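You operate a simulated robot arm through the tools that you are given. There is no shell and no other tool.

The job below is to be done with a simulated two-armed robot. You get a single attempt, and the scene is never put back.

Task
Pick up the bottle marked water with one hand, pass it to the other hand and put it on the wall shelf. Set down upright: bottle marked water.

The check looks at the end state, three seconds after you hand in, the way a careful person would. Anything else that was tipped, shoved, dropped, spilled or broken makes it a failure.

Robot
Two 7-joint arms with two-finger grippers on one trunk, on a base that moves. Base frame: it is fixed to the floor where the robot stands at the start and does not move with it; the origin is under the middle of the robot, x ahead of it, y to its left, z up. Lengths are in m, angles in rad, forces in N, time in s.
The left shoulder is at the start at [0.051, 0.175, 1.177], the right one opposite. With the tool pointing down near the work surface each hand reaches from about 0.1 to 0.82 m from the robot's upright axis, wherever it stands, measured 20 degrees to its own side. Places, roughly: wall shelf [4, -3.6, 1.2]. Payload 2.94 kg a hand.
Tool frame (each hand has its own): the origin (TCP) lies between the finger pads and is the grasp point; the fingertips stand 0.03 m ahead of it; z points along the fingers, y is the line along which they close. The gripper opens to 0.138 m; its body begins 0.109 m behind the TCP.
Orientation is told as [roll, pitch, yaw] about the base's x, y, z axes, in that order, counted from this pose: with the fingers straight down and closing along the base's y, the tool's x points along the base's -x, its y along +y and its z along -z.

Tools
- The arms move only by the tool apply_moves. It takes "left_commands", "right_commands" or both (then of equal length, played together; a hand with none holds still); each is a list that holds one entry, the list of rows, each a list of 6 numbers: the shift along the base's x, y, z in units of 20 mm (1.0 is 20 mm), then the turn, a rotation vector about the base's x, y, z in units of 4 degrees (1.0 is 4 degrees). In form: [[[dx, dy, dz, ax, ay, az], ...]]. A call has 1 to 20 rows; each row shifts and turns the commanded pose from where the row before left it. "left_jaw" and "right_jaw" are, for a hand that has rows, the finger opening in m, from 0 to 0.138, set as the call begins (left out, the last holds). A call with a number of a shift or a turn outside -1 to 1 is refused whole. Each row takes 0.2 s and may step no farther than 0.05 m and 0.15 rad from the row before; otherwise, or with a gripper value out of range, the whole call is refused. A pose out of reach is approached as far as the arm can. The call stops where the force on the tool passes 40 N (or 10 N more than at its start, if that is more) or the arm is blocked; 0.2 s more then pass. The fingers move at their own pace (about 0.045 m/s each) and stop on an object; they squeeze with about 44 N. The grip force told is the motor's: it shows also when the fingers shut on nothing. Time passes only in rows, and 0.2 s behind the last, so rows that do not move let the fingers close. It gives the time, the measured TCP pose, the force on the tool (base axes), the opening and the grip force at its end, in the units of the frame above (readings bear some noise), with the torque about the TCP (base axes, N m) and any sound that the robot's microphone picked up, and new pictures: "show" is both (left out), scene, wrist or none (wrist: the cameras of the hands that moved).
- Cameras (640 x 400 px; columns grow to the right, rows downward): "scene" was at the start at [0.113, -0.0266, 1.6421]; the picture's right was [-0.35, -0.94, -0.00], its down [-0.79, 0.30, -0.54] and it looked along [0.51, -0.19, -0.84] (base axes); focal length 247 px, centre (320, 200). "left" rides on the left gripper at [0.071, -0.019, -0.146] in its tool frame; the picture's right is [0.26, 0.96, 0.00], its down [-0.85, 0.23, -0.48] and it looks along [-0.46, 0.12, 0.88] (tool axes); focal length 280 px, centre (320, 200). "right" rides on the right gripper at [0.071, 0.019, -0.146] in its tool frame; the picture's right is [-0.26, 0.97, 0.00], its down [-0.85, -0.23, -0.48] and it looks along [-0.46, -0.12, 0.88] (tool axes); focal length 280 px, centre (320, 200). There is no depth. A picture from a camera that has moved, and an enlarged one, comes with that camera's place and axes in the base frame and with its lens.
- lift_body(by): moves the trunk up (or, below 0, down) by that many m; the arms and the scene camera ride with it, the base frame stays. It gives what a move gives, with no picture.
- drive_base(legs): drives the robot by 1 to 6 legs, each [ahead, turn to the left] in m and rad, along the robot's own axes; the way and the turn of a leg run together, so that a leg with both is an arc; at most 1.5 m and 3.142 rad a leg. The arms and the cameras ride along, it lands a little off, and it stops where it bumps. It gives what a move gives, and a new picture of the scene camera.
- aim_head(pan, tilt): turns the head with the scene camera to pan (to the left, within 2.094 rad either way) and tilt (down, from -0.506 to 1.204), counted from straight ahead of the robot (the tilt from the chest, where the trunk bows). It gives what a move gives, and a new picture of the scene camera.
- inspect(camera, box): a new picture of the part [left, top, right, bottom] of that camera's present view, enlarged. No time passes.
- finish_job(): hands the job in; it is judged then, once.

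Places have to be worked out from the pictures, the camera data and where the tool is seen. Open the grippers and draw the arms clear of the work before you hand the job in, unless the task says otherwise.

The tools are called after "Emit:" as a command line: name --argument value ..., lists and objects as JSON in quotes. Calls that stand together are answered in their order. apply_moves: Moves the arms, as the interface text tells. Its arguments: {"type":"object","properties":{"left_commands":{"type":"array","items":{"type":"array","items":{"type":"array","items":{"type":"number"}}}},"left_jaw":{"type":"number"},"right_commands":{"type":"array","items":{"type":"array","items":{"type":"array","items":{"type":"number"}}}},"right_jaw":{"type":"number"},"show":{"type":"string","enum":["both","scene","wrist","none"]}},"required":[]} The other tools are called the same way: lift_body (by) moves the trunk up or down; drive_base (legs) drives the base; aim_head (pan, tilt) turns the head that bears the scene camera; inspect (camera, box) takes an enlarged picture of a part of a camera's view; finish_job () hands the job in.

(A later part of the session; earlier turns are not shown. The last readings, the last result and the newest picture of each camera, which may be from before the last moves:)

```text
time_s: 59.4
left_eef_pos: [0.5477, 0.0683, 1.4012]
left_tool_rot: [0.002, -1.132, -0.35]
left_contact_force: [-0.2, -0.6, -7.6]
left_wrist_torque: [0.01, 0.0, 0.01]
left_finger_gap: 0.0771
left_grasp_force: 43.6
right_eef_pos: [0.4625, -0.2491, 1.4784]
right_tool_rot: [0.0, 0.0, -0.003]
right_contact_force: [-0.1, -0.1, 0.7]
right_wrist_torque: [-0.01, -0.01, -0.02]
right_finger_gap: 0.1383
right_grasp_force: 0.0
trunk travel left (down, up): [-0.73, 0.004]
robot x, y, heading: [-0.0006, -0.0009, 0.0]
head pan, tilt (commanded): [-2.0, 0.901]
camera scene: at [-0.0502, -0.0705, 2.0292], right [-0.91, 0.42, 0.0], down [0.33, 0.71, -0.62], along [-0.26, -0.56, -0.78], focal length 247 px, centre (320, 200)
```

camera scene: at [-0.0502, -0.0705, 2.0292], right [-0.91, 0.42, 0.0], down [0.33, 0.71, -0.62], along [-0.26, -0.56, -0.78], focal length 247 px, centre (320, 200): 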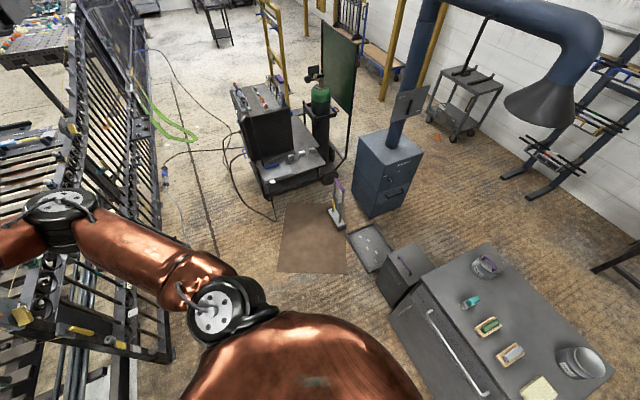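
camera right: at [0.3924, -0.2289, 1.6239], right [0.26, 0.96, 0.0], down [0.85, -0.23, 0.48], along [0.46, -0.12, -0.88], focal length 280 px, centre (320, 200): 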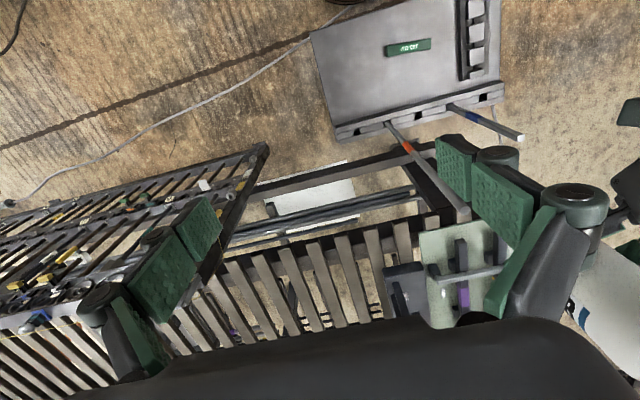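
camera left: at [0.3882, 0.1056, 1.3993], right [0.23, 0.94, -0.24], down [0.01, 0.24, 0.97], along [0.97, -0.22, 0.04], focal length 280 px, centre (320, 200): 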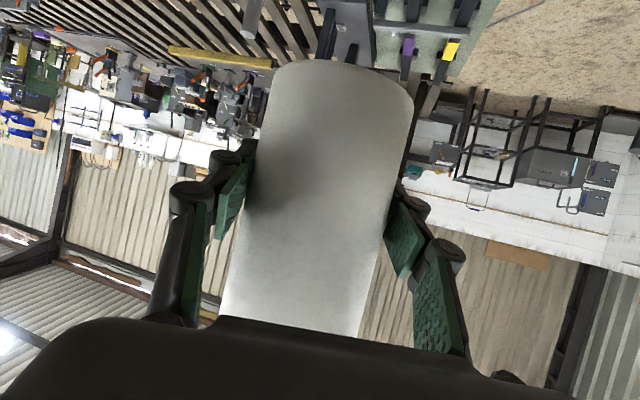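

The left hand now reads the bottle's 8 N, so it carries it. Behind is a trolley at x≈-0.65; I back up only 0.12 m to clear the table, then turn left 90° and look.

Emit:
drive_base --legs '[[-0.12, 0]]'

Emit:
aim_head --pan 0.0 --tilt 0.7

```text
time_s: 60.6
left_eef_pos: [0.4578, 0.0681, 1.3929]
left_tool_rot: [-0.016, -1.113, -0.336]
left_contact_force: [-2.9, 1.0, -7.3]
left_wrist_torque: [-0.03, -0.09, 0.03]
left_finger_gap: 0.0769
left_grasp_force: 43.7
right_eef_pos: [0.3753, -0.2477, 1.472]
right_tool_rot: [0.003, 0.022, -0.003]
right_contact_force: [-1.6, 0.9, -0.7]
right_wrist_torque: [-0.03, -0.2, -0.02]
right_finger_gap: 0.138
right_grasp_force: 0.0
trunk travel left (down, up): [-0.73, 0.004]
robot x, y, heading: [-0.1188, 0.0001, -0.007]
head pan, tilt (commanded): [-2.0, 0.901]
camera scene: at [-0.1137, -0.0704, 2.0339], right [-0.91, 0.42, 0.03], down [0.31, 0.71, -0.63], along [-0.28, -0.56, -0.78], focal length 247 px, centre (320, 200)
```

scene: 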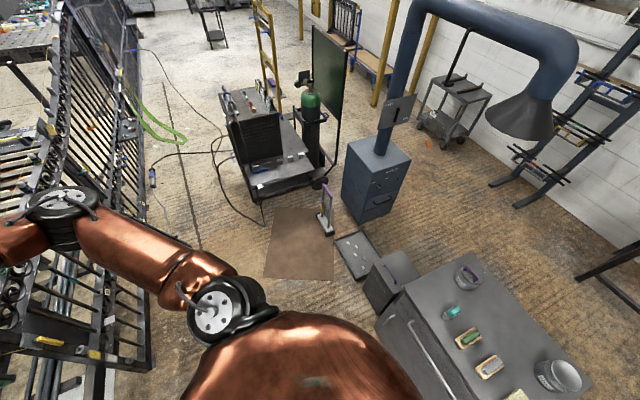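

```text
time_s: 62.5
left_eef_pos: [0.3909, 0.0669, 1.4151]
left_tool_rot: [0.021, -1.156, -0.371]
left_contact_force: [-0.7, -1.4, -5.9]
left_wrist_torque: [0.08, -0.01, 0.07]
left_finger_gap: 0.077
left_grasp_force: 44.5
right_eef_pos: [0.3046, -0.2493, 1.4906]
right_tool_rot: [0.0, -0.028, -0.004]
right_contact_force: [-1.0, -0.3, 1.5]
right_wrist_torque: [0.02, -0.03, 0.0]
right_finger_gap: 0.1379
right_grasp_force: 0.1
trunk travel left (down, up): [-0.73, 0.004]
robot x, y, heading: [-0.1191, -0.0011, -0.0]
head pan, tilt (commanded): [0.0, 0.7]
camera scene: at [-0.0833, -0.0021, 2.0467], right [0.0, -1.0, 0.0], down [-0.63, 0.0, -0.77], along [0.77, 0.0, -0.63], focal length 247 px, centre (320, 200)
```

scene: 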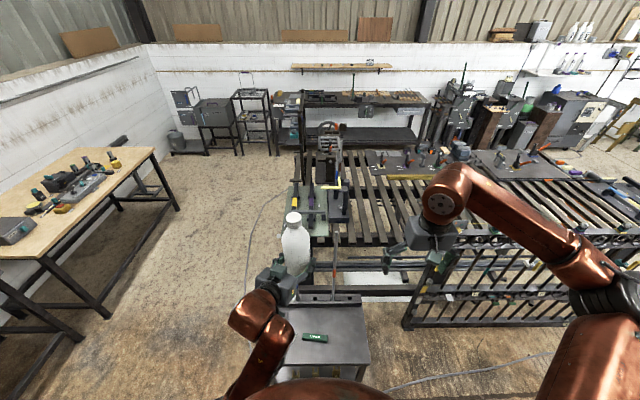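

The robot rocks after the short drive (the hands read about 2° of sway). I let it settle and re-read before going on.

Emit:
aim_head --pan 0.3 --tilt 0.7

Emit:
inspect --camera "left" --box '[0, 0, 640, 400]'

```text
time_s: 63.3
left_eef_pos: [0.4091, 0.0687, 1.407]
left_tool_rot: [0.008, -1.148, -0.355]
left_contact_force: [2.1, -1.1, -7.7]
left_wrist_torque: [0.02, 0.09, -0.05]
left_finger_gap: 0.077
left_grasp_force: 44.2
right_eef_pos: [0.3247, -0.2485, 1.4831]
right_tool_rot: [-0.002, -0.013, -0.002]
right_contact_force: [1.2, -0.2, 0.2]
right_wrist_torque: [0.01, 0.19, 0.04]
right_finger_gap: 0.1377
right_grasp_force: 0.1
trunk travel left (down, up): [-0.73, 0.004]
robot x, y, heading: [-0.1211, 0.0001, 0.001]
head pan, tilt (commanded): [0.3, 0.7]
camera scene: at [-0.0393, 0.0228, 2.0457], right [0.29, -0.96, 0.0], down [-0.62, -0.19, -0.76], along [0.73, 0.23, -0.65], focal length 247 px, centre (320, 200)
```

scene: 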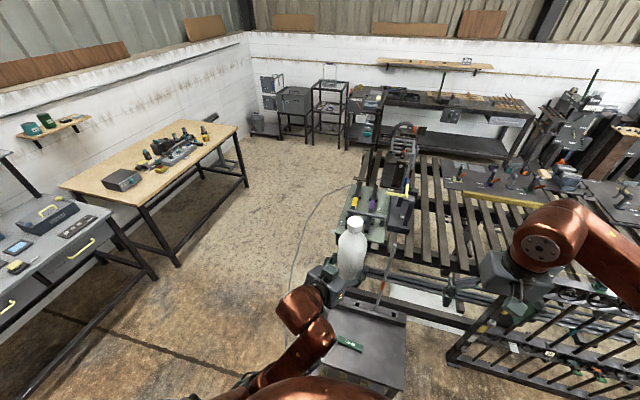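

```text
1.00 times, centred on (320, 200) of left (not enlarged: the box is as wide or as high as the picture)
camera zoom: at [0.2503, 0.1059, 1.4037], right [0.23, 0.94, -0.24], down [0.0, 0.24, 0.97], along [0.97, -0.22, 0.06], focal length 280 px, centre (320, 200)
```

zoom: 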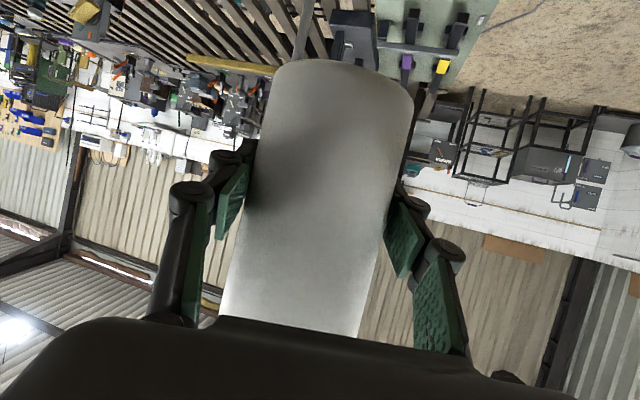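

The sway is damping out and the bottle has not shifted in the fingers. I turn left 90° in place.

Emit:
drive_base --legs '[[0, 0.8], [0, 0.77]]'

```text
time_s: 67.8
left_eef_pos: [-0.1816, 0.5405, 1.4044]
left_tool_rot: [0.009, -1.138, 1.204]
left_contact_force: [-0.4, 0.4, -7.1]
left_wrist_torque: [0.03, 0.0, -0.01]
left_finger_gap: 0.0773
left_grasp_force: 43.8
right_eef_pos: [0.1327, 0.4533, 1.4793]
right_tool_rot: [0.0, -0.005, 1.558]
right_contact_force: [-0.4, 0.7, 0.7]
right_wrist_torque: [-0.01, -0.04, -0.02]
right_finger_gap: 0.1378
right_grasp_force: 0.0
trunk travel left (down, up): [-0.73, 0.004]
robot x, y, heading: [-0.1148, -0.0037, 1.56]
head pan, tilt (commanded): [0.3, 0.7]
camera scene: at [-0.1428, 0.0607, 2.0453], right [0.96, 0.29, 0.0], down [0.18, -0.62, -0.76], along [-0.22, 0.73, -0.64], focal length 247 px, centre (320, 200)
```

scene: 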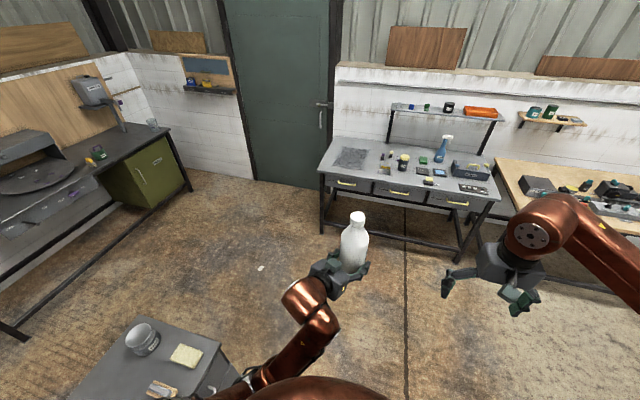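

Turned to heading 1.56 with no bump. I drive 0.93 m ahead (towards +y), which keeps the hands short of the bench at y≈1.75.

Emit:
drive_base --legs '[[0.93, 0]]'

Emit:
aim_head --pan -1.57 --tilt 0.5

```text
time_s: 72.8
left_eef_pos: [-0.1614, 1.4834, 1.4041]
left_tool_rot: [0.008, -1.138, 1.195]
left_contact_force: [-0.3, 0.3, -7.6]
left_wrist_torque: [0.02, 0.02, -0.03]
left_finger_gap: 0.0771
left_grasp_force: 44.3
right_eef_pos: [0.1522, 1.3929, 1.4804]
right_tool_rot: [0.002, -0.005, 1.546]
right_contact_force: [-0.4, 0.2, 0.3]
right_wrist_torque: [0.0, -0.01, -0.01]
right_finger_gap: 0.138
right_grasp_force: 0.0
trunk travel left (down, up): [-0.73, 0.004]
robot x, y, heading: [-0.1087, 0.941, 1.552]
head pan, tilt (commanded): [0.3, 0.7]
camera scene: at [-0.1278, 1.0034, 2.0453], right [0.96, 0.28, 0.0], down [0.18, -0.62, -0.76], along [-0.21, 0.73, -0.64], focal length 247 px, centre (320, 200)
```

scene: 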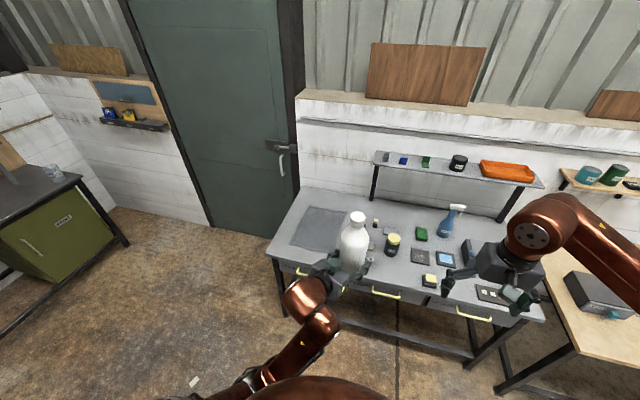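

```text
time_s: 74.6
left_eef_pos: [-0.1614, 1.4846, 1.4043]
left_tool_rot: [0.007, -1.139, 1.194]
left_contact_force: [-0.4, -0.6, -8.0]
left_wrist_torque: [0.06, -0.07, 0.02]
left_finger_gap: 0.0771
left_grasp_force: 43.5
right_eef_pos: [0.1544, 1.3928, 1.479]
right_tool_rot: [0.003, -0.006, 1.546]
right_contact_force: [-1.1, -0.3, -0.1]
right_wrist_torque: [-0.02, 0.01, 0.03]
right_finger_gap: 0.138
right_grasp_force: 0.1
trunk travel left (down, up): [-0.73, 0.004]
robot x, y, heading: [-0.1068, 0.942, 1.541]
head pan, tilt (commanded): [-1.571, 0.499]
camera scene: at [-0.0134, 0.9202, 2.063], right [-0.02, -1.0, 0.0], down [-0.48, 0.01, -0.88], along [0.88, -0.02, -0.48], focal length 247 px, centre (320, 200)
```

scene: 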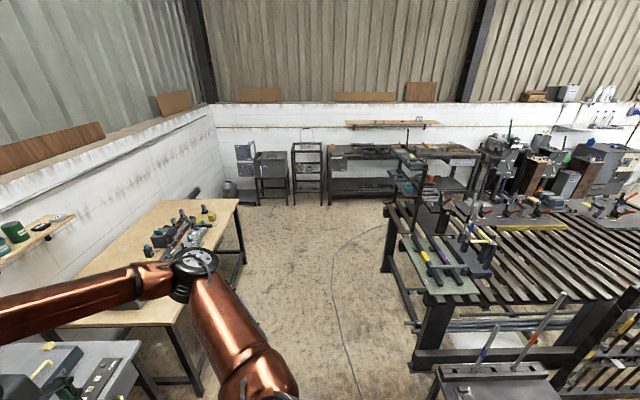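

I zoom in on the aisle entrance to see the shelf unit near the far-left corner of the slat table.

Emit:
inspect --camera "scene" --box '[320, 110, 500, 220]'

Emit:
inspect --camera "scene" --box '[460, 70, 640, 180]'

```text
3.56 times, centred on (410, 165) of scene
camera zoom: at [-0.0134, 0.9202, 2.063], right [-0.02, -1.0, 0.0], down [-0.48, 0.01, -0.88], along [0.88, -0.02, -0.48], focal length 879 px, centre (0, 324)
```

zoom: 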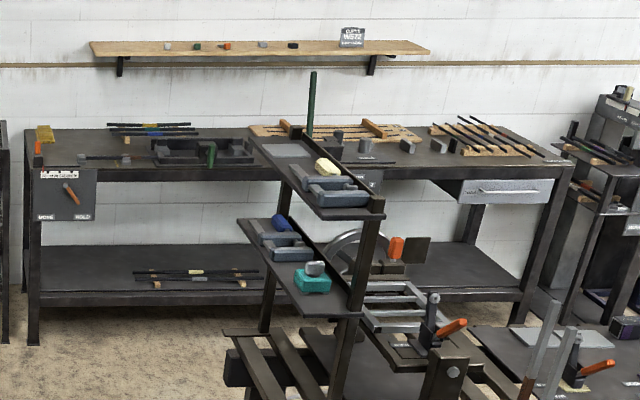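

```text
3.56 times, centred on (550, 125) of scene
camera zoom: at [-0.0134, 0.9202, 2.063], right [-0.02, -1.0, 0.0], down [-0.48, 0.01, -0.88], along [0.88, -0.02, -0.48], focal length 879 px, centre (-498, 467)
```

zoom: 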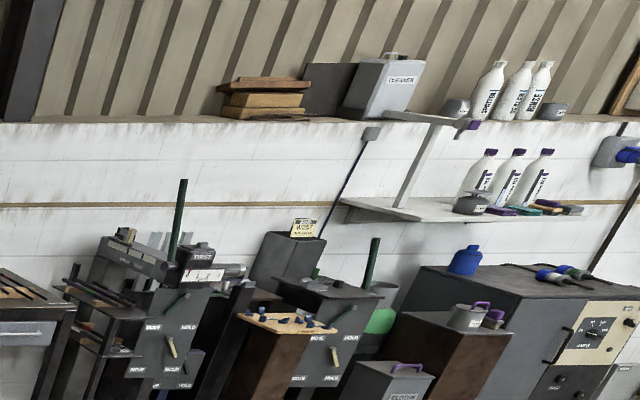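

The tall stand sits at x≈1.6–2.1, y≈0.1–0.28 (top z≈1.44), so the corridor at y≈0.95 is clear. I turn right to face +x and drive 1.5 m first.

Emit:
drive_base --legs '[[0, -0.77], [0, -0.77], [1.5, 0]]'

Emit:
aim_head --pan -0.3 --tilt 0.6

```text
time_s: 86.0
left_eef_pos: [1.9157, 1.0086, 1.4042]
left_tool_rot: [0.006, -1.138, -0.365]
left_contact_force: [-0.6, 0.5, -7.3]
left_wrist_torque: [0.0, 0.0, 0.01]
left_finger_gap: 0.0769
left_grasp_force: 44.1
right_eef_pos: [1.83, 0.6937, 1.4798]
right_tool_rot: [0.0, -0.006, -0.012]
right_contact_force: [-0.3, 0.2, -0.8]
right_wrist_torque: [-0.02, -0.02, -0.01]
right_finger_gap: 0.138
right_grasp_force: 0.1
trunk travel left (down, up): [-0.73, 0.004]
robot x, y, heading: [1.3755, 0.9434, -0.007]
head pan, tilt (commanded): [-1.571, 0.499]
camera scene: at [1.3561, 0.8524, 2.063], right [-1.0, 0.01, 0.0], down [0.0, 0.48, -0.88], along [-0.01, -0.88, -0.48], focal length 247 px, centre (320, 200)
```

scene: 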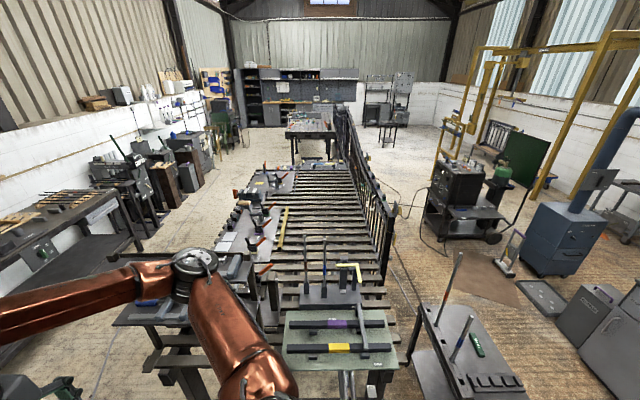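

```text
time_s: 87.5
left_eef_pos: [1.9153, 1.0082, 1.4045]
left_tool_rot: [0.009, -1.138, -0.365]
left_contact_force: [-0.4, -0.6, -7.9]
left_wrist_torque: [0.03, -0.01, 0.02]
left_finger_gap: 0.0772
left_grasp_force: 44.0
right_eef_pos: [1.8283, 0.6937, 1.4803]
right_tool_rot: [0.001, -0.006, -0.013]
right_contact_force: [0.2, 0.3, 0.0]
right_wrist_torque: [0.05, 0.02, -0.03]
right_finger_gap: 0.138
right_grasp_force: 0.0
trunk travel left (down, up): [-0.73, 0.004]
robot x, y, heading: [1.3719, 0.9454, -0.014]
head pan, tilt (commanded): [-0.3, 0.6]
camera scene: at [1.4412, 0.9164, 2.0539], right [-0.3, -0.95, 0.0], down [-0.54, 0.17, -0.82], along [0.79, -0.25, -0.57], focal length 247 px, centre (320, 200)
```

scene: 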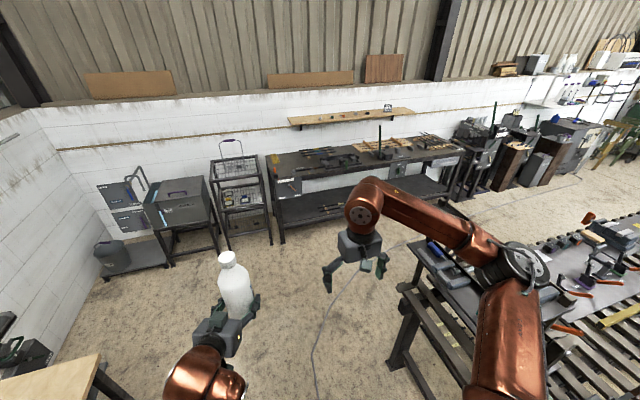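

The aisle is open: slat table edge at x≈2.4, bench fronts at x≈3.55. I drive 1.3 m ahead and then take a right-hand arc of 0.3 m radius into the aisle at x≈2.97.

Emit:
drive_base --legs '[[1.3, 0], [0.47, -1.557]]'

Emit:
aim_head --pan 0.0 --tilt 0.6

```text
time_s: 97.9
left_eef_pos: [3.059, 0.1049, 1.4049]
left_tool_rot: [0.009, -1.136, -1.924]
left_contact_force: [0.2, -0.5, -7.6]
left_wrist_torque: [-0.01, 0.0, 0.0]
left_finger_gap: 0.077
left_grasp_force: 43.9
right_eef_pos: [2.7446, 0.1867, 1.48]
right_tool_rot: [0.003, -0.004, -1.57]
right_contact_force: [-0.1, 0.1, 0.3]
right_wrist_torque: [0.01, 0.01, 0.03]
right_finger_gap: 0.1383
right_grasp_force: 0.2
trunk travel left (down, up): [-0.73, 0.004]
robot x, y, heading: [2.9913, 0.6452, -1.559]
head pan, tilt (commanded): [-0.3, 0.6]
cut short: leg 2
camera scene: at [2.9651, 0.5776, 2.0539], right [-0.96, 0.29, 0.0], down [0.16, 0.54, -0.82], along [-0.24, -0.79, -0.57], focal length 247 px, centre (320, 200)
```

scene: 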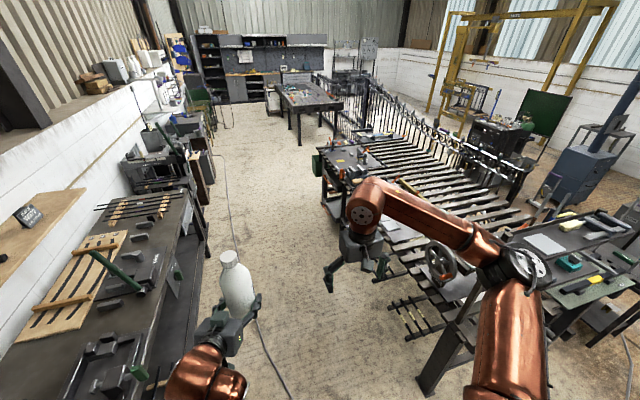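

```text
time_s: 98.7
left_eef_pos: [3.0589, 0.1051, 1.4042]
left_tool_rot: [0.009, -1.135, -1.924]
left_contact_force: [-0.6, -0.9, -7.6]
left_wrist_torque: [-0.04, 0.01, 0.02]
left_finger_gap: 0.0771
left_grasp_force: 44.2
right_eef_pos: [2.7437, 0.1882, 1.4806]
right_tool_rot: [0.002, -0.006, -1.57]
right_contact_force: [-0.4, -0.1, -0.2]
right_wrist_torque: [-0.02, 0.01, 0.0]
right_finger_gap: 0.1381
right_grasp_force: 0.0
trunk travel left (down, up): [-0.73, 0.004]
robot x, y, heading: [2.9912, 0.6426, -1.565]
head pan, tilt (commanded): [0.0, 0.6]
camera scene: at [2.9908, 0.5733, 2.0539], right [-1.0, -0.01, 0.0], down [0.0, 0.57, -0.82], along [0.01, -0.82, -0.57], focal length 247 px, centre (320, 200)
```

scene: 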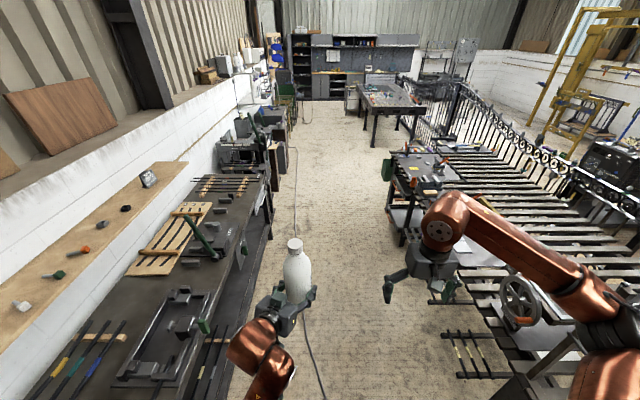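

The arc ended at [2.99, 0.64], heading -1.565, right in the aisle. I zoom ahead to check the clearance on both sides and the shelf.

Emit:
inspect --camera "scene" --box '[190, 40, 330, 230]'

Emit:
inspect --camera "scene" --box '[340, 60, 480, 260]'

```text
2.11 times, centred on (260, 135) of scene
camera zoom: at [2.9908, 0.5733, 2.0539], right [-1.0, -0.01, 0.0], down [0.0, 0.57, -0.82], along [0.01, -0.82, -0.57], focal length 520 px, centre (446, 337)
```

zoom: 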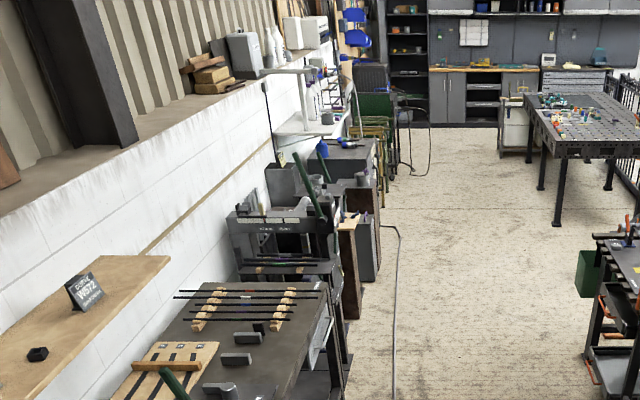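

```text
2.00 times, centred on (410, 160) of scene
camera zoom: at [2.9908, 0.5733, 2.0539], right [-1.0, -0.01, 0.0], down [0.0, 0.57, -0.82], along [0.01, -0.82, -0.57], focal length 494 px, centre (140, 280)
```

zoom: 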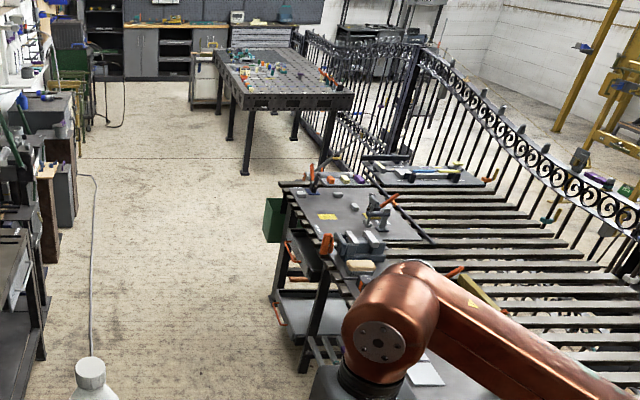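

Column at x≈3.68, bin at x≈3.65 on the left and table parts up to x≈2.3 on the right leave a free lane around x≈2.97. I drive 2.6 m down the aisle and look at the shelf.

Emit:
drive_base --legs '[[1.3, -0.01], [1.3, 0]]'

Emit:
aim_head --pan 0.7 --tilt 0.5

```text
time_s: 111.3
left_eef_pos: [3.1146, -2.4971, 1.4051]
left_tool_rot: [0.007, -1.137, -1.903]
left_contact_force: [-0.9, 0.5, -7.6]
left_wrist_torque: [-0.01, -0.01, -0.01]
left_finger_gap: 0.0771
left_grasp_force: 44.3
right_eef_pos: [2.7973, -2.4208, 1.4803]
right_tool_rot: [0.002, -0.006, -1.552]
right_contact_force: [0.5, 0.1, 0.0]
right_wrist_torque: [0.02, 0.04, -0.01]
right_finger_gap: 0.1379
right_grasp_force: 0.1
trunk travel left (down, up): [-0.73, 0.004]
robot x, y, heading: [3.0377, -1.9592, -1.546]
head pan, tilt (commanded): [0.0, 0.6]
camera scene: at [3.038, -2.0305, 2.0539], right [-1.0, -0.03, 0.0], down [-0.01, 0.57, -0.82], along [0.02, -0.82, -0.57], focal length 247 px, centre (320, 200)
```

scene: 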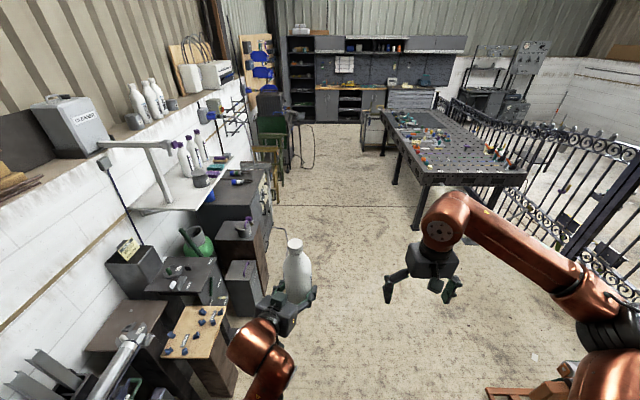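

```text
time_s: 112.4
left_eef_pos: [3.1142, -2.498, 1.4049]
left_tool_rot: [0.008, -1.136, -1.906]
left_contact_force: [-0.4, -0.3, -8.0]
left_wrist_torque: [0.02, -0.02, -0.01]
left_finger_gap: 0.0773
left_grasp_force: 44.1
right_eef_pos: [2.7965, -2.4215, 1.4809]
right_tool_rot: [0.002, -0.004, -1.551]
right_contact_force: [-0.4, -0.8, 0.4]
right_wrist_torque: [0.01, -0.02, 0.01]
right_finger_gap: 0.1379
right_grasp_force: 0.1
trunk travel left (down, up): [-0.73, 0.004]
robot x, y, heading: [3.0343, -1.9605, -1.544]
head pan, tilt (commanded): [0.7, 0.499]
camera scene: at [3.096, -2.0103, 2.063], right [-0.75, -0.66, 0.0], down [-0.32, 0.36, -0.88], along [0.58, -0.66, -0.48], focal length 247 px, centre (320, 200)
```

scene: 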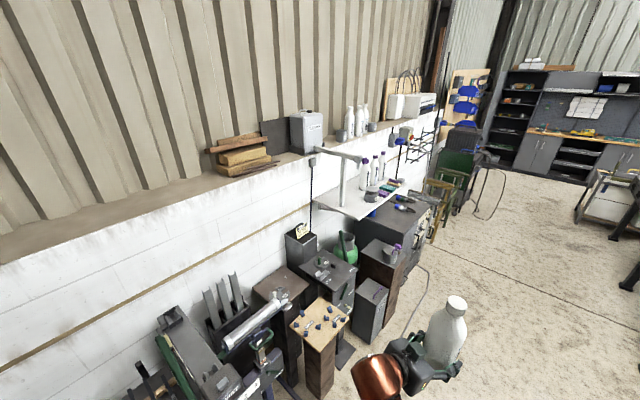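

Now the shelf is near. I zoom in on it to map its edges, the post, the jar and the bottles already there.

Emit:
inspect --camera "scene" --box '[290, 120, 430, 230]'

Emit:
inspect --camera "scene" --box '[250, 200, 450, 400]'

```text
3.64 times, centred on (360, 175) of scene
camera zoom: at [3.096, -2.0103, 2.063], right [-0.75, -0.66, 0.0], down [-0.32, 0.36, -0.88], along [0.58, -0.66, -0.48], focal length 899 px, centre (174, 291)
```

zoom: 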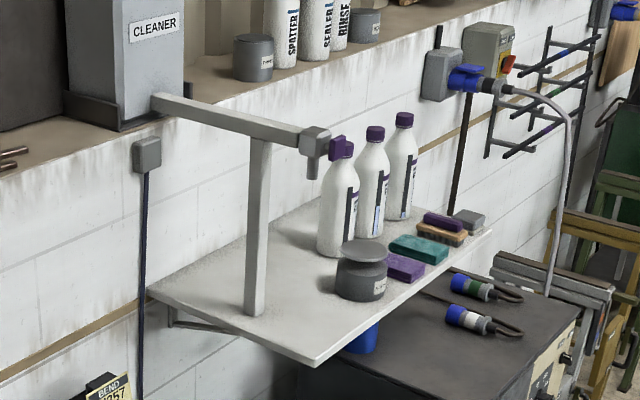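

```text
2.00 times, centred on (350, 300) of scene
camera zoom: at [3.096, -2.0103, 2.063], right [-0.75, -0.66, 0.0], down [-0.32, 0.36, -0.88], along [0.58, -0.66, -0.48], focal length 494 px, centre (260, 0)
```

zoom: 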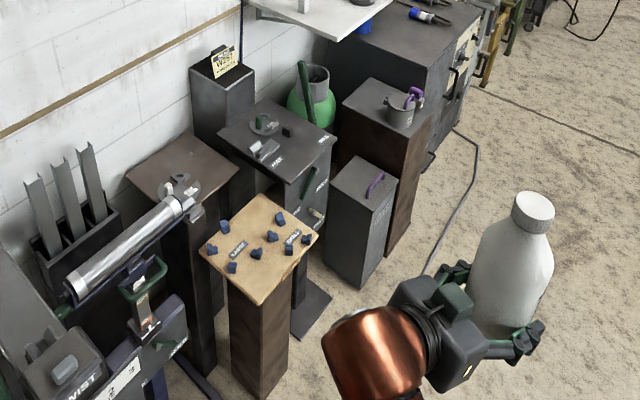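

The shelf's corners come out at x≈3.81–4.25, y≈-3.19 to -3.945, z≈1.17; a post stands at [4.0, -3.28] with an arm overhead at z≥1.49, and a jar at about [3.90, -3.50]. I plan to set the bottle at about [3.89, -3.31], so I drive 1.47 m further to stand in front of it.

Emit:
drive_base --legs '[[1.47, -0.03]]'

Emit:
aim_head --pan 1.2 --tilt 0.8

```text
time_s: 119.6
left_eef_pos: [3.1393, -3.9407, 1.4044]
left_tool_rot: [0.008, -1.137, -1.916]
left_contact_force: [-0.3, 0.2, -7.8]
left_wrist_torque: [0.02, 0.03, 0.02]
left_finger_gap: 0.0772
left_grasp_force: 44.0
right_eef_pos: [2.8221, -3.8603, 1.482]
right_tool_rot: [0.003, -0.006, -1.561]
right_contact_force: [-0.2, 0.0, 0.1]
right_wrist_torque: [0.0, 0.0, -0.02]
right_finger_gap: 0.1379
right_grasp_force: 0.0
trunk travel left (down, up): [-0.73, 0.004]
robot x, y, heading: [3.0645, -3.4009, -1.554]
head pan, tilt (commanded): [0.7, 0.499]
camera scene: at [3.1249, -3.4532, 2.063], right [-0.76, -0.66, 0.0], down [-0.31, 0.36, -0.88], along [0.58, -0.66, -0.48], focal length 247 px, centre (320, 200)
```

scene: 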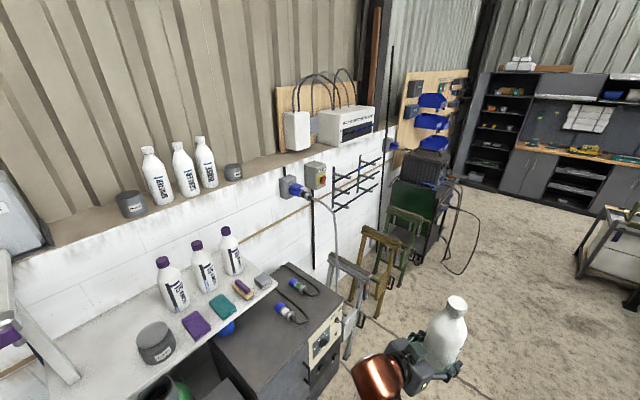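

```text
time_s: 120.5
left_eef_pos: [3.1385, -3.9411, 1.4027]
left_tool_rot: [0.009, -1.137, -1.916]
left_contact_force: [0.0, 0.1, -7.6]
left_wrist_torque: [0.05, 0.02, -0.01]
left_finger_gap: 0.0772
left_grasp_force: 43.9
right_eef_pos: [2.8213, -3.8605, 1.4812]
right_tool_rot: [0.003, -0.005, -1.564]
right_contact_force: [0.8, -0.9, 0.0]
right_wrist_torque: [-0.01, 0.0, 0.01]
right_finger_gap: 0.138
right_grasp_force: 0.0
trunk travel left (down, up): [-0.73, 0.004]
robot x, y, heading: [3.0646, -3.405, -1.552]
head pan, tilt (commanded): [1.201, 0.799]
camera scene: at [3.1409, -3.4125, 2.0371], right [-0.35, -0.94, 0.0], down [-0.67, 0.25, -0.7], along [0.65, -0.24, -0.72], focal length 247 px, centre (320, 200)
```

scene: 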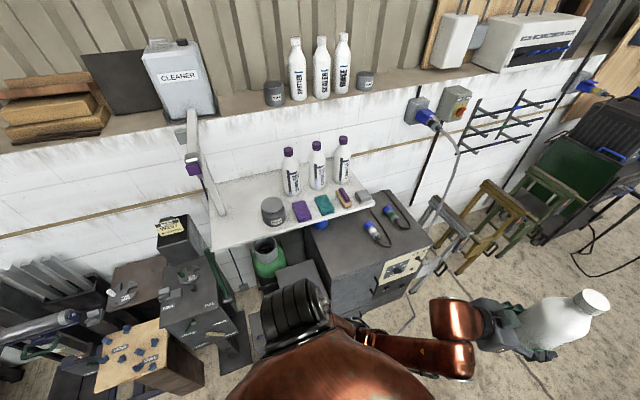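

I am now beside the shelf. I zoom in for exact places of shelf edge, post, arm and jar from this close view.

Emit:
inspect --camera "scene" --box '[160, 110, 400, 260]'

```text
2.67 times, centred on (280, 185) of scene
camera zoom: at [3.1409, -3.4125, 2.0371], right [-0.35, -0.94, 0.0], down [-0.67, 0.25, -0.7], along [0.65, -0.24, -0.72], focal length 659 px, centre (427, 240)
```

zoom: 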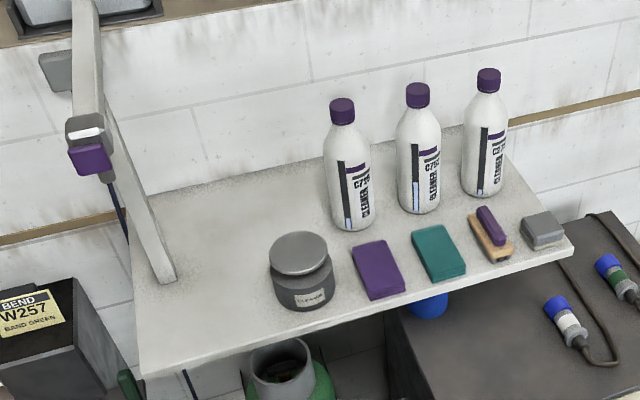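

Shelf top z≈1.168, front edge x≈3.81; jar spans y≈-3.415 to -3.515, post x≥3.985, overhead arm along y≈-3.25 with z≥1.49. The bottle spot [3.885, -3.30] is free; I turn left 90° to face the shelf.

Emit:
drive_base --legs '[[0, 0.776], [0, 0.776]]'

Emit:
aim_head --pan 0.1 --tilt 0.75

```text
time_s: 125.0
left_eef_pos: [3.6053, -3.3361, 1.4044]
left_tool_rot: [0.008, -1.135, -0.357]
left_contact_force: [-0.9, 0.2, -7.5]
left_wrist_torque: [0.0, 0.01, 0.01]
left_finger_gap: 0.0772
left_grasp_force: 43.7
right_eef_pos: [3.52, -3.653, 1.4796]
right_tool_rot: [0.003, -0.004, -0.004]
right_contact_force: [0.2, 0.0, 1.3]
right_wrist_torque: [0.02, 0.01, 0.01]
right_finger_gap: 0.1381
right_grasp_force: 0.0
trunk travel left (down, up): [-0.73, 0.004]
robot x, y, heading: [3.0652, -3.4004, 0.004]
head pan, tilt (commanded): [1.201, 0.799]
camera scene: at [3.0755, -3.3294, 2.0371], right [0.93, -0.36, 0.0], down [-0.26, -0.67, -0.7], along [0.25, 0.65, -0.72], focal length 247 px, centre (320, 200)
```

scene: 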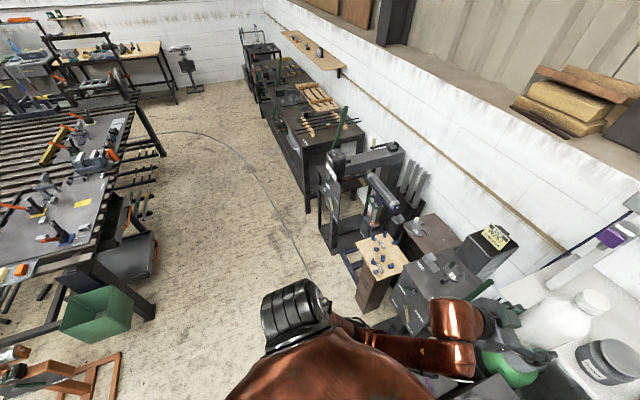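

```text
time_s: 126.3
left_eef_pos: [3.6058, -3.3352, 1.4041]
left_tool_rot: [0.007, -1.138, -0.356]
left_contact_force: [1.1, -0.1, -7.8]
left_wrist_torque: [0.0, 0.02, -0.03]
left_finger_gap: 0.0771
left_grasp_force: 44.6
right_eef_pos: [3.5206, -3.6524, 1.4804]
right_tool_rot: [0.002, -0.007, -0.003]
right_contact_force: [-0.4, -0.1, 0.9]
right_wrist_torque: [0.01, -0.01, 0.01]
right_finger_gap: 0.1379
right_grasp_force: 0.0
trunk travel left (down, up): [-0.73, 0.004]
robot x, y, heading: [3.0675, -3.4014, 0.003]
head pan, tilt (commanded): [0.099, 0.75]
camera scene: at [3.1292, -3.3955, 2.041], right [0.1, -0.99, 0.0], down [-0.68, -0.07, -0.73], along [0.73, 0.07, -0.68], focal length 247 px, centre (320, 200)
```

scene: 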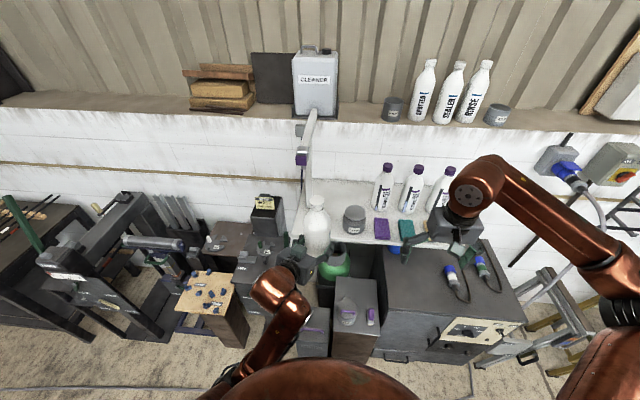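

I face the shelf with the bottle at [3.606, -3.335], its bottom at z≈1.354. I turn the hand's yaw straight towards the wall and lower it in front of the shelf to a bottom height of about 1.20 (3 cm above the shelf), still 15 cm short of the edge.

Emit:
apply_moves --left_commands '[[[0, 0.2, 0, 0, 0, 0.8], [0, 0.2, -0.3, 0, 0, 0.8], [0, 0.2, -0.6, 0, 0, 0.8], [0, 0.2, -0.8, 0, 0, 0.8], [0, 0.2, -0.8, 0, 0, 0.8], [0, 0.2, -0.8, 0, 0, 0], [0, 0.2, -0.8, 0, 0, 0], [0, 0.2, -0.8, 0, 0, 0], [0, 0.1, -0.8, 0, 0, 0], [0, 0, -0.8, 0, 0, 0], [0, 0, -0.7, 0, 0, 0], [0, 0, -0.4, 0, 0, 0], [0, 0, -0.1, 0, 0, 0]]]'

```text
time_s: 129.1
left_eef_pos: [3.605, -3.3004, 1.2489]
left_tool_rot: [0.015, -1.137, -0.083]
left_contact_force: [0.5, -0.8, -7.6]
left_wrist_torque: [-0.04, 0.0, -0.01]
left_finger_gap: 0.0772
left_grasp_force: 43.5
right_eef_pos: [3.5212, -3.6538, 1.4812]
right_tool_rot: [0.001, -0.007, -0.005]
right_contact_force: [0.2, -0.3, 0.3]
right_wrist_torque: [-0.02, -0.02, 0.01]
right_finger_gap: 0.1378
right_grasp_force: 0.0
trunk travel left (down, up): [-0.73, 0.004]
robot x, y, heading: [3.068, -3.4019, -0.002]
head pan, tilt (commanded): [0.099, 0.75]
camera scene: at [3.129, -3.396, 2.041], right [0.1, -0.99, 0.0], down [-0.68, -0.07, -0.73], along [0.73, 0.07, -0.68], focal length 247 px, centre (320, 200)
camera left: at [3.4424, -3.3094, 1.2469], right [-0.04, 0.97, -0.23], down [-0.06, 0.23, 0.97], along [1.0, 0.05, 0.05], focal length 280 px, centre (320, 200)
```

scene: 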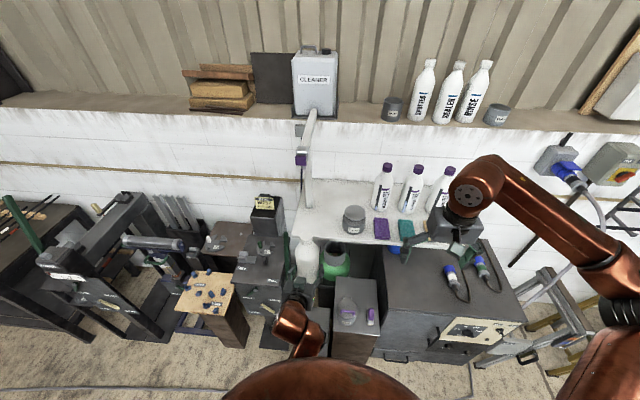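
left: 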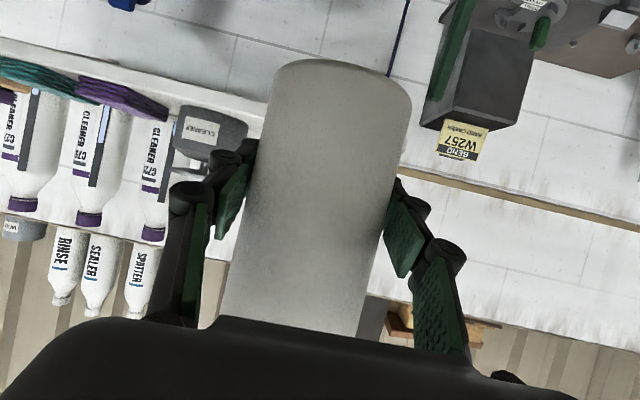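

The left camera (upside down) sees the jar, the bottles and the shelf edge to the left of the held bottle. I zoom in to check the shelf's top height against it.

Emit:
inspect --camera "left" --box '[60, 40, 270, 180]'

Emit:
inspect --camera "scene" --box '[240, 120, 400, 320]'

```text
2.86 times, centred on (165, 110) of left
camera zoom: at [3.4424, -3.3094, 1.2469], right [-0.04, 0.97, -0.23], down [-0.06, 0.23, 0.97], along [1.0, 0.05, 0.05], focal length 801 px, centre (763, 457)
```

zoom: 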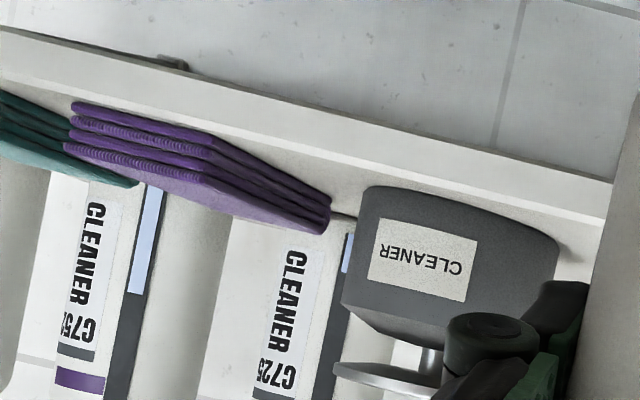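

```text
2.00 times, centred on (320, 220) of scene
camera zoom: at [3.129, -3.396, 2.041], right [0.1, -0.99, 0.0], down [-0.68, -0.07, -0.73], along [0.73, 0.07, -0.68], focal length 494 px, centre (320, 160)
```

zoom: 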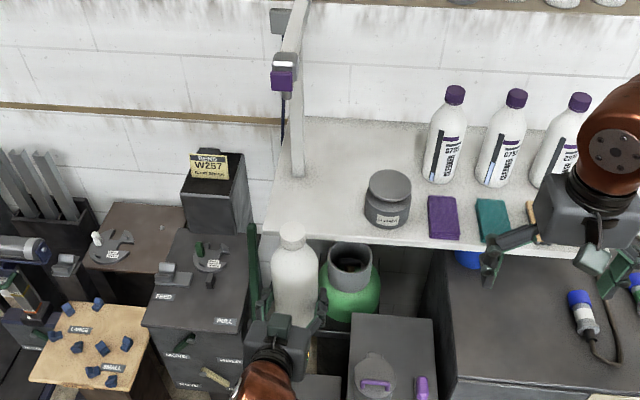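

The hand camera puts the shelf top nearer z≈1.175 and the bottle bottom near 1.195, so I raise 16 mm for margin and then advance 0.19 m over the edge.

Emit:
apply_moves --left_commands '[[[0, 0, 0.4, 0, 0, 0], [0, 0, 0.4, 0, 0, 0], [0.4, 0, 0, 0, 0, 0], [0.8, 0, 0, 0, 0, 0], [0.8, 0, 0, 0, 0, 0], [0.8, 0, 0, 0, 0, 0], [0.8, 0, 0, 0, 0, 0], [0.8, 0, 0, 0, 0, 0], [0.8, 0, 0, 0, 0, 0], [0.8, 0, 0, 0, 0, 0], [0.8, 0, 0, 0, 0, 0], [0.8, 0, 0, 0, 0, 0], [0.8, 0, 0, 0, 0, 0], [0.8, 0, 0, 0, 0, 0], [0.4, 0, 0, 0, 0, 0]]]'

Emit:
inspect --camera "scene" --box '[240, 120, 400, 320]'

```text
time_s: 132.3
left_eef_pos: [3.7994, -3.3002, 1.266]
left_tool_rot: [0.017, -1.136, -0.084]
left_contact_force: [-0.5, 0.2, -6.2]
left_wrist_torque: [0.0, 0.02, 0.01]
left_finger_gap: 0.0773
left_grasp_force: 44.5
right_eef_pos: [3.5222, -3.6518, 1.4804]
right_tool_rot: [0.002, -0.005, -0.002]
right_contact_force: [0.6, 0.2, 0.3]
right_wrist_torque: [-0.02, 0.0, -0.01]
right_finger_gap: 0.1381
right_grasp_force: 0.1
trunk travel left (down, up): [-0.73, 0.004]
robot x, y, heading: [3.0615, -3.4023, 0.004]
head pan, tilt (commanded): [0.099, 0.75]
camera scene: at [3.1296, -3.3961, 2.041], right [0.1, -0.99, 0.0], down [-0.68, -0.07, -0.73], along [0.73, 0.07, -0.68], focal length 247 px, centre (320, 200)
camera left: at [3.6363, -3.307, 1.2633], right [-0.04, 0.97, -0.23], down [-0.06, 0.23, 0.97], along [1.0, 0.06, 0.05], focal length 280 px, centre (320, 200)
```

scene: 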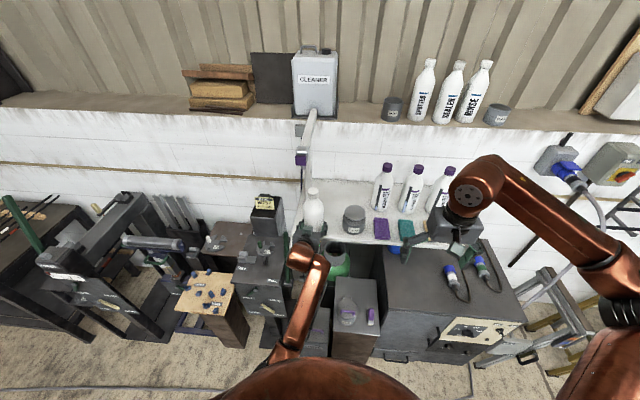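
left: 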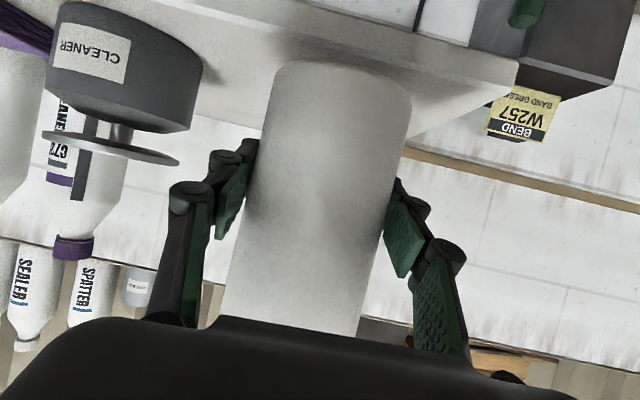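

```text
2.00 times, centred on (320, 220) of scene
camera zoom: at [3.1296, -3.3961, 2.041], right [0.1, -0.99, 0.0], down [-0.68, -0.07, -0.73], along [0.73, 0.07, -0.68], focal length 494 px, centre (320, 160)
```

zoom: 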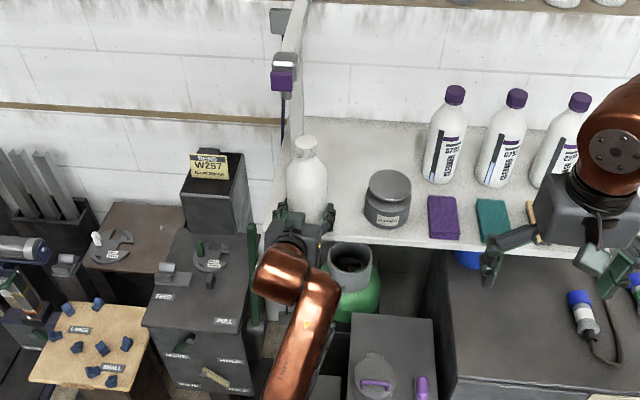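

The bottle is over the shelf with about 4 cm under it, and the jar is well to its right. I advance the last 85 mm while lowering 12 mm, keeping the cap below and beside the overhead arm.

Emit:
apply_moves --left_commands '[[[0.5, 0, -0.1, 0, 0, 0], [0.75, 0, -0.1, 0, 0, 0], [0.75, 0, -0.1, 0, 0, 0], [0.75, 0, -0.1, 0, 0, 0], [0.75, 0, -0.1, 0, 0, 0], [0.5, 0, -0.1, 0, 0, 0], [0.28, 0, 0, 0, 0, 0], [0, 0, 0, 0, 0, 0]]]'

Emit:
inspect --camera "scene" --box '[260, 130, 380, 260]'

```text
time_s: 134.1
left_eef_pos: [3.8833, -3.3026, 1.2541]
left_tool_rot: [0.009, -1.135, -0.08]
left_contact_force: [-0.1, -0.2, -7.7]
left_wrist_torque: [-0.02, 0.06, 0.01]
left_finger_gap: 0.0772
left_grasp_force: 44.0
right_eef_pos: [3.5213, -3.6521, 1.4802]
right_tool_rot: [0.003, -0.005, -0.004]
right_contact_force: [0.6, -0.1, -0.5]
right_wrist_torque: [0.0, -0.01, -0.01]
right_finger_gap: 0.1379
right_grasp_force: 0.1
trunk travel left (down, up): [-0.73, 0.004]
robot x, y, heading: [3.0649, -3.4002, 0.004]
head pan, tilt (commanded): [0.099, 0.75]
camera scene: at [3.1296, -3.3959, 2.041], right [0.1, -0.99, 0.0], down [-0.68, -0.07, -0.73], along [0.73, 0.07, -0.68], focal length 247 px, centre (320, 200)
camera left: at [3.7205, -3.31, 1.2515], right [-0.04, 0.97, -0.23], down [-0.06, 0.23, 0.97], along [1.0, 0.05, 0.05], focal length 280 px, centre (320, 200)
```

scene: 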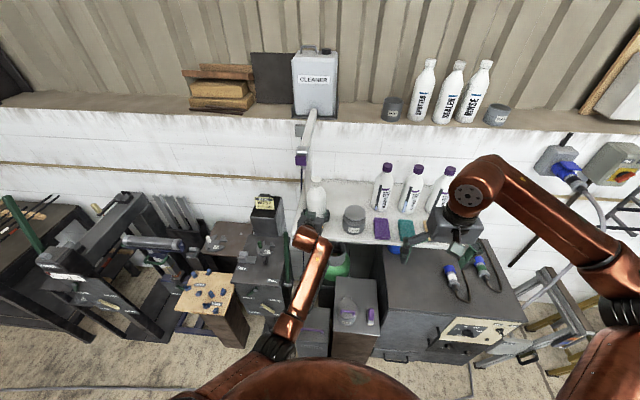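
left: 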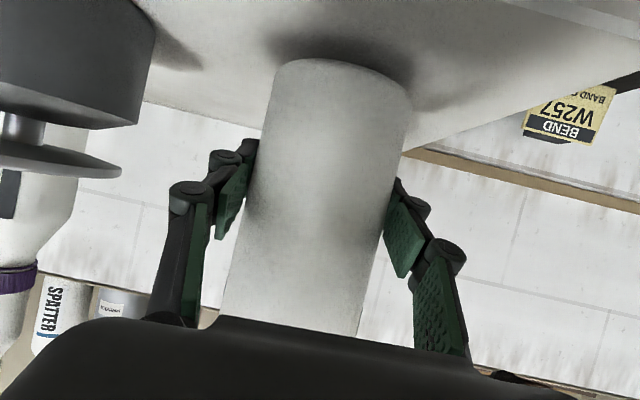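

```text
3.08 times, centred on (320, 195) of scene
camera zoom: at [3.1296, -3.3959, 2.041], right [0.1, -0.99, 0.0], down [-0.68, -0.07, -0.73], along [0.73, 0.07, -0.68], focal length 761 px, centre (320, 215)
```

zoom: 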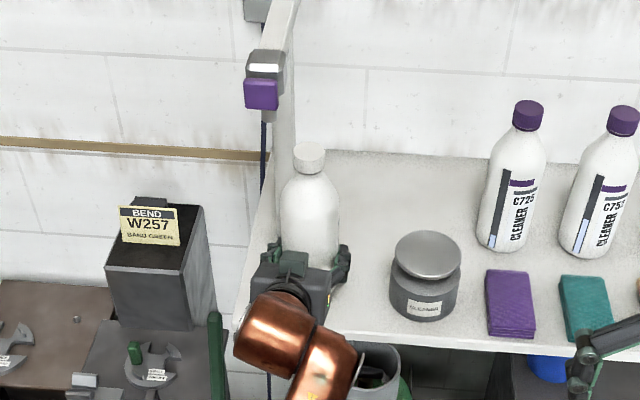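

The bottle hangs over the chosen spot between post and jar. I lower it 20 mm in small steps and watch the load on the hand.

Emit:
apply_moves --left_commands '[[[0, 0, -0.2, 0, 0, 0], [0, 0, -0.2, 0, 0, 0], [0, 0, -0.2, 0, 0, 0], [0, 0, -0.2, 0, 0, 0], [0, 0, -0.2, 0, 0, 0], [0, 0, 0, 0, 0, 0]]]' --show "wrist"

```text
time_s: 135.5
left_eef_pos: [3.8829, -3.3007, 1.2416]
left_tool_rot: [0.012, -1.151, -0.082]
left_contact_force: [7.0, 5.5, 24.1]
left_wrist_torque: [0.09, 0.48, -0.1]
left_finger_gap: 0.0772
left_grasp_force: 44.3
right_eef_pos: [3.5196, -3.6526, 1.4813]
right_tool_rot: [0.002, -0.008, -0.003]
right_contact_force: [-0.1, 0.1, -0.1]
right_wrist_torque: [0.0, 0.01, -0.07]
right_finger_gap: 0.1381
right_grasp_force: 0.0
trunk travel left (down, up): [-0.73, 0.004]
robot x, y, heading: [3.0692, -3.4037, 0.003]
head pan, tilt (commanded): [0.099, 0.75]
camera left: at [3.7202, -3.3096, 1.2365], right [-0.04, 0.97, -0.23], down [-0.07, 0.23, 0.97], along [1.0, 0.05, 0.06], focal length 280 px, centre (320, 200)
```

left: 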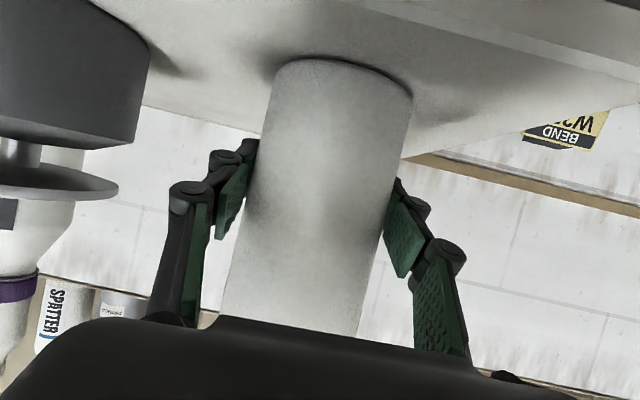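

The load jumped to +24 N upward after about 12 mm: something touches. I look closely at the bottle base and the hand before going on.

Emit:
inspect --camera "left" --box '[220, 20, 460, 170]'

Emit:
inspect --camera "scene" --box '[280, 160, 360, 240]'

```text
2.67 times, centred on (340, 95) of left
camera zoom: at [3.7202, -3.3096, 1.2365], right [-0.04, 0.97, -0.23], down [-0.07, 0.23, 0.97], along [1.0, 0.05, 0.06], focal length 748 px, centre (267, 480)
```

zoom: 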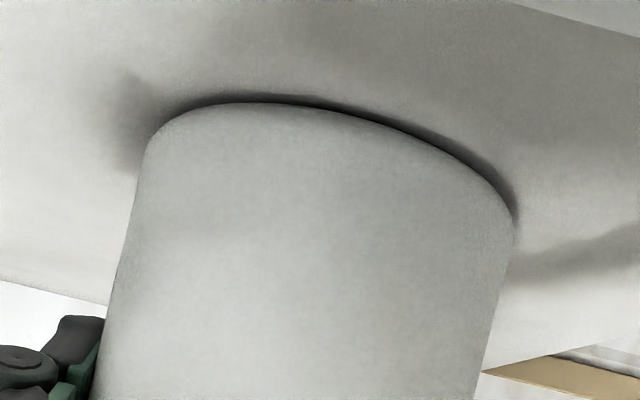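

```text
5.00 times, centred on (320, 200) of scene
camera zoom: at [3.1264, -3.3955, 2.0414], right [0.1, -0.99, 0.0], down [-0.68, -0.07, -0.73], along [0.73, 0.07, -0.68], focal length 1236 px, centre (320, 200)
```

zoom: 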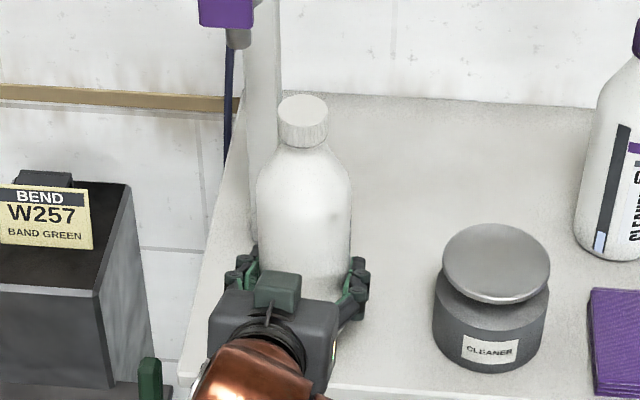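

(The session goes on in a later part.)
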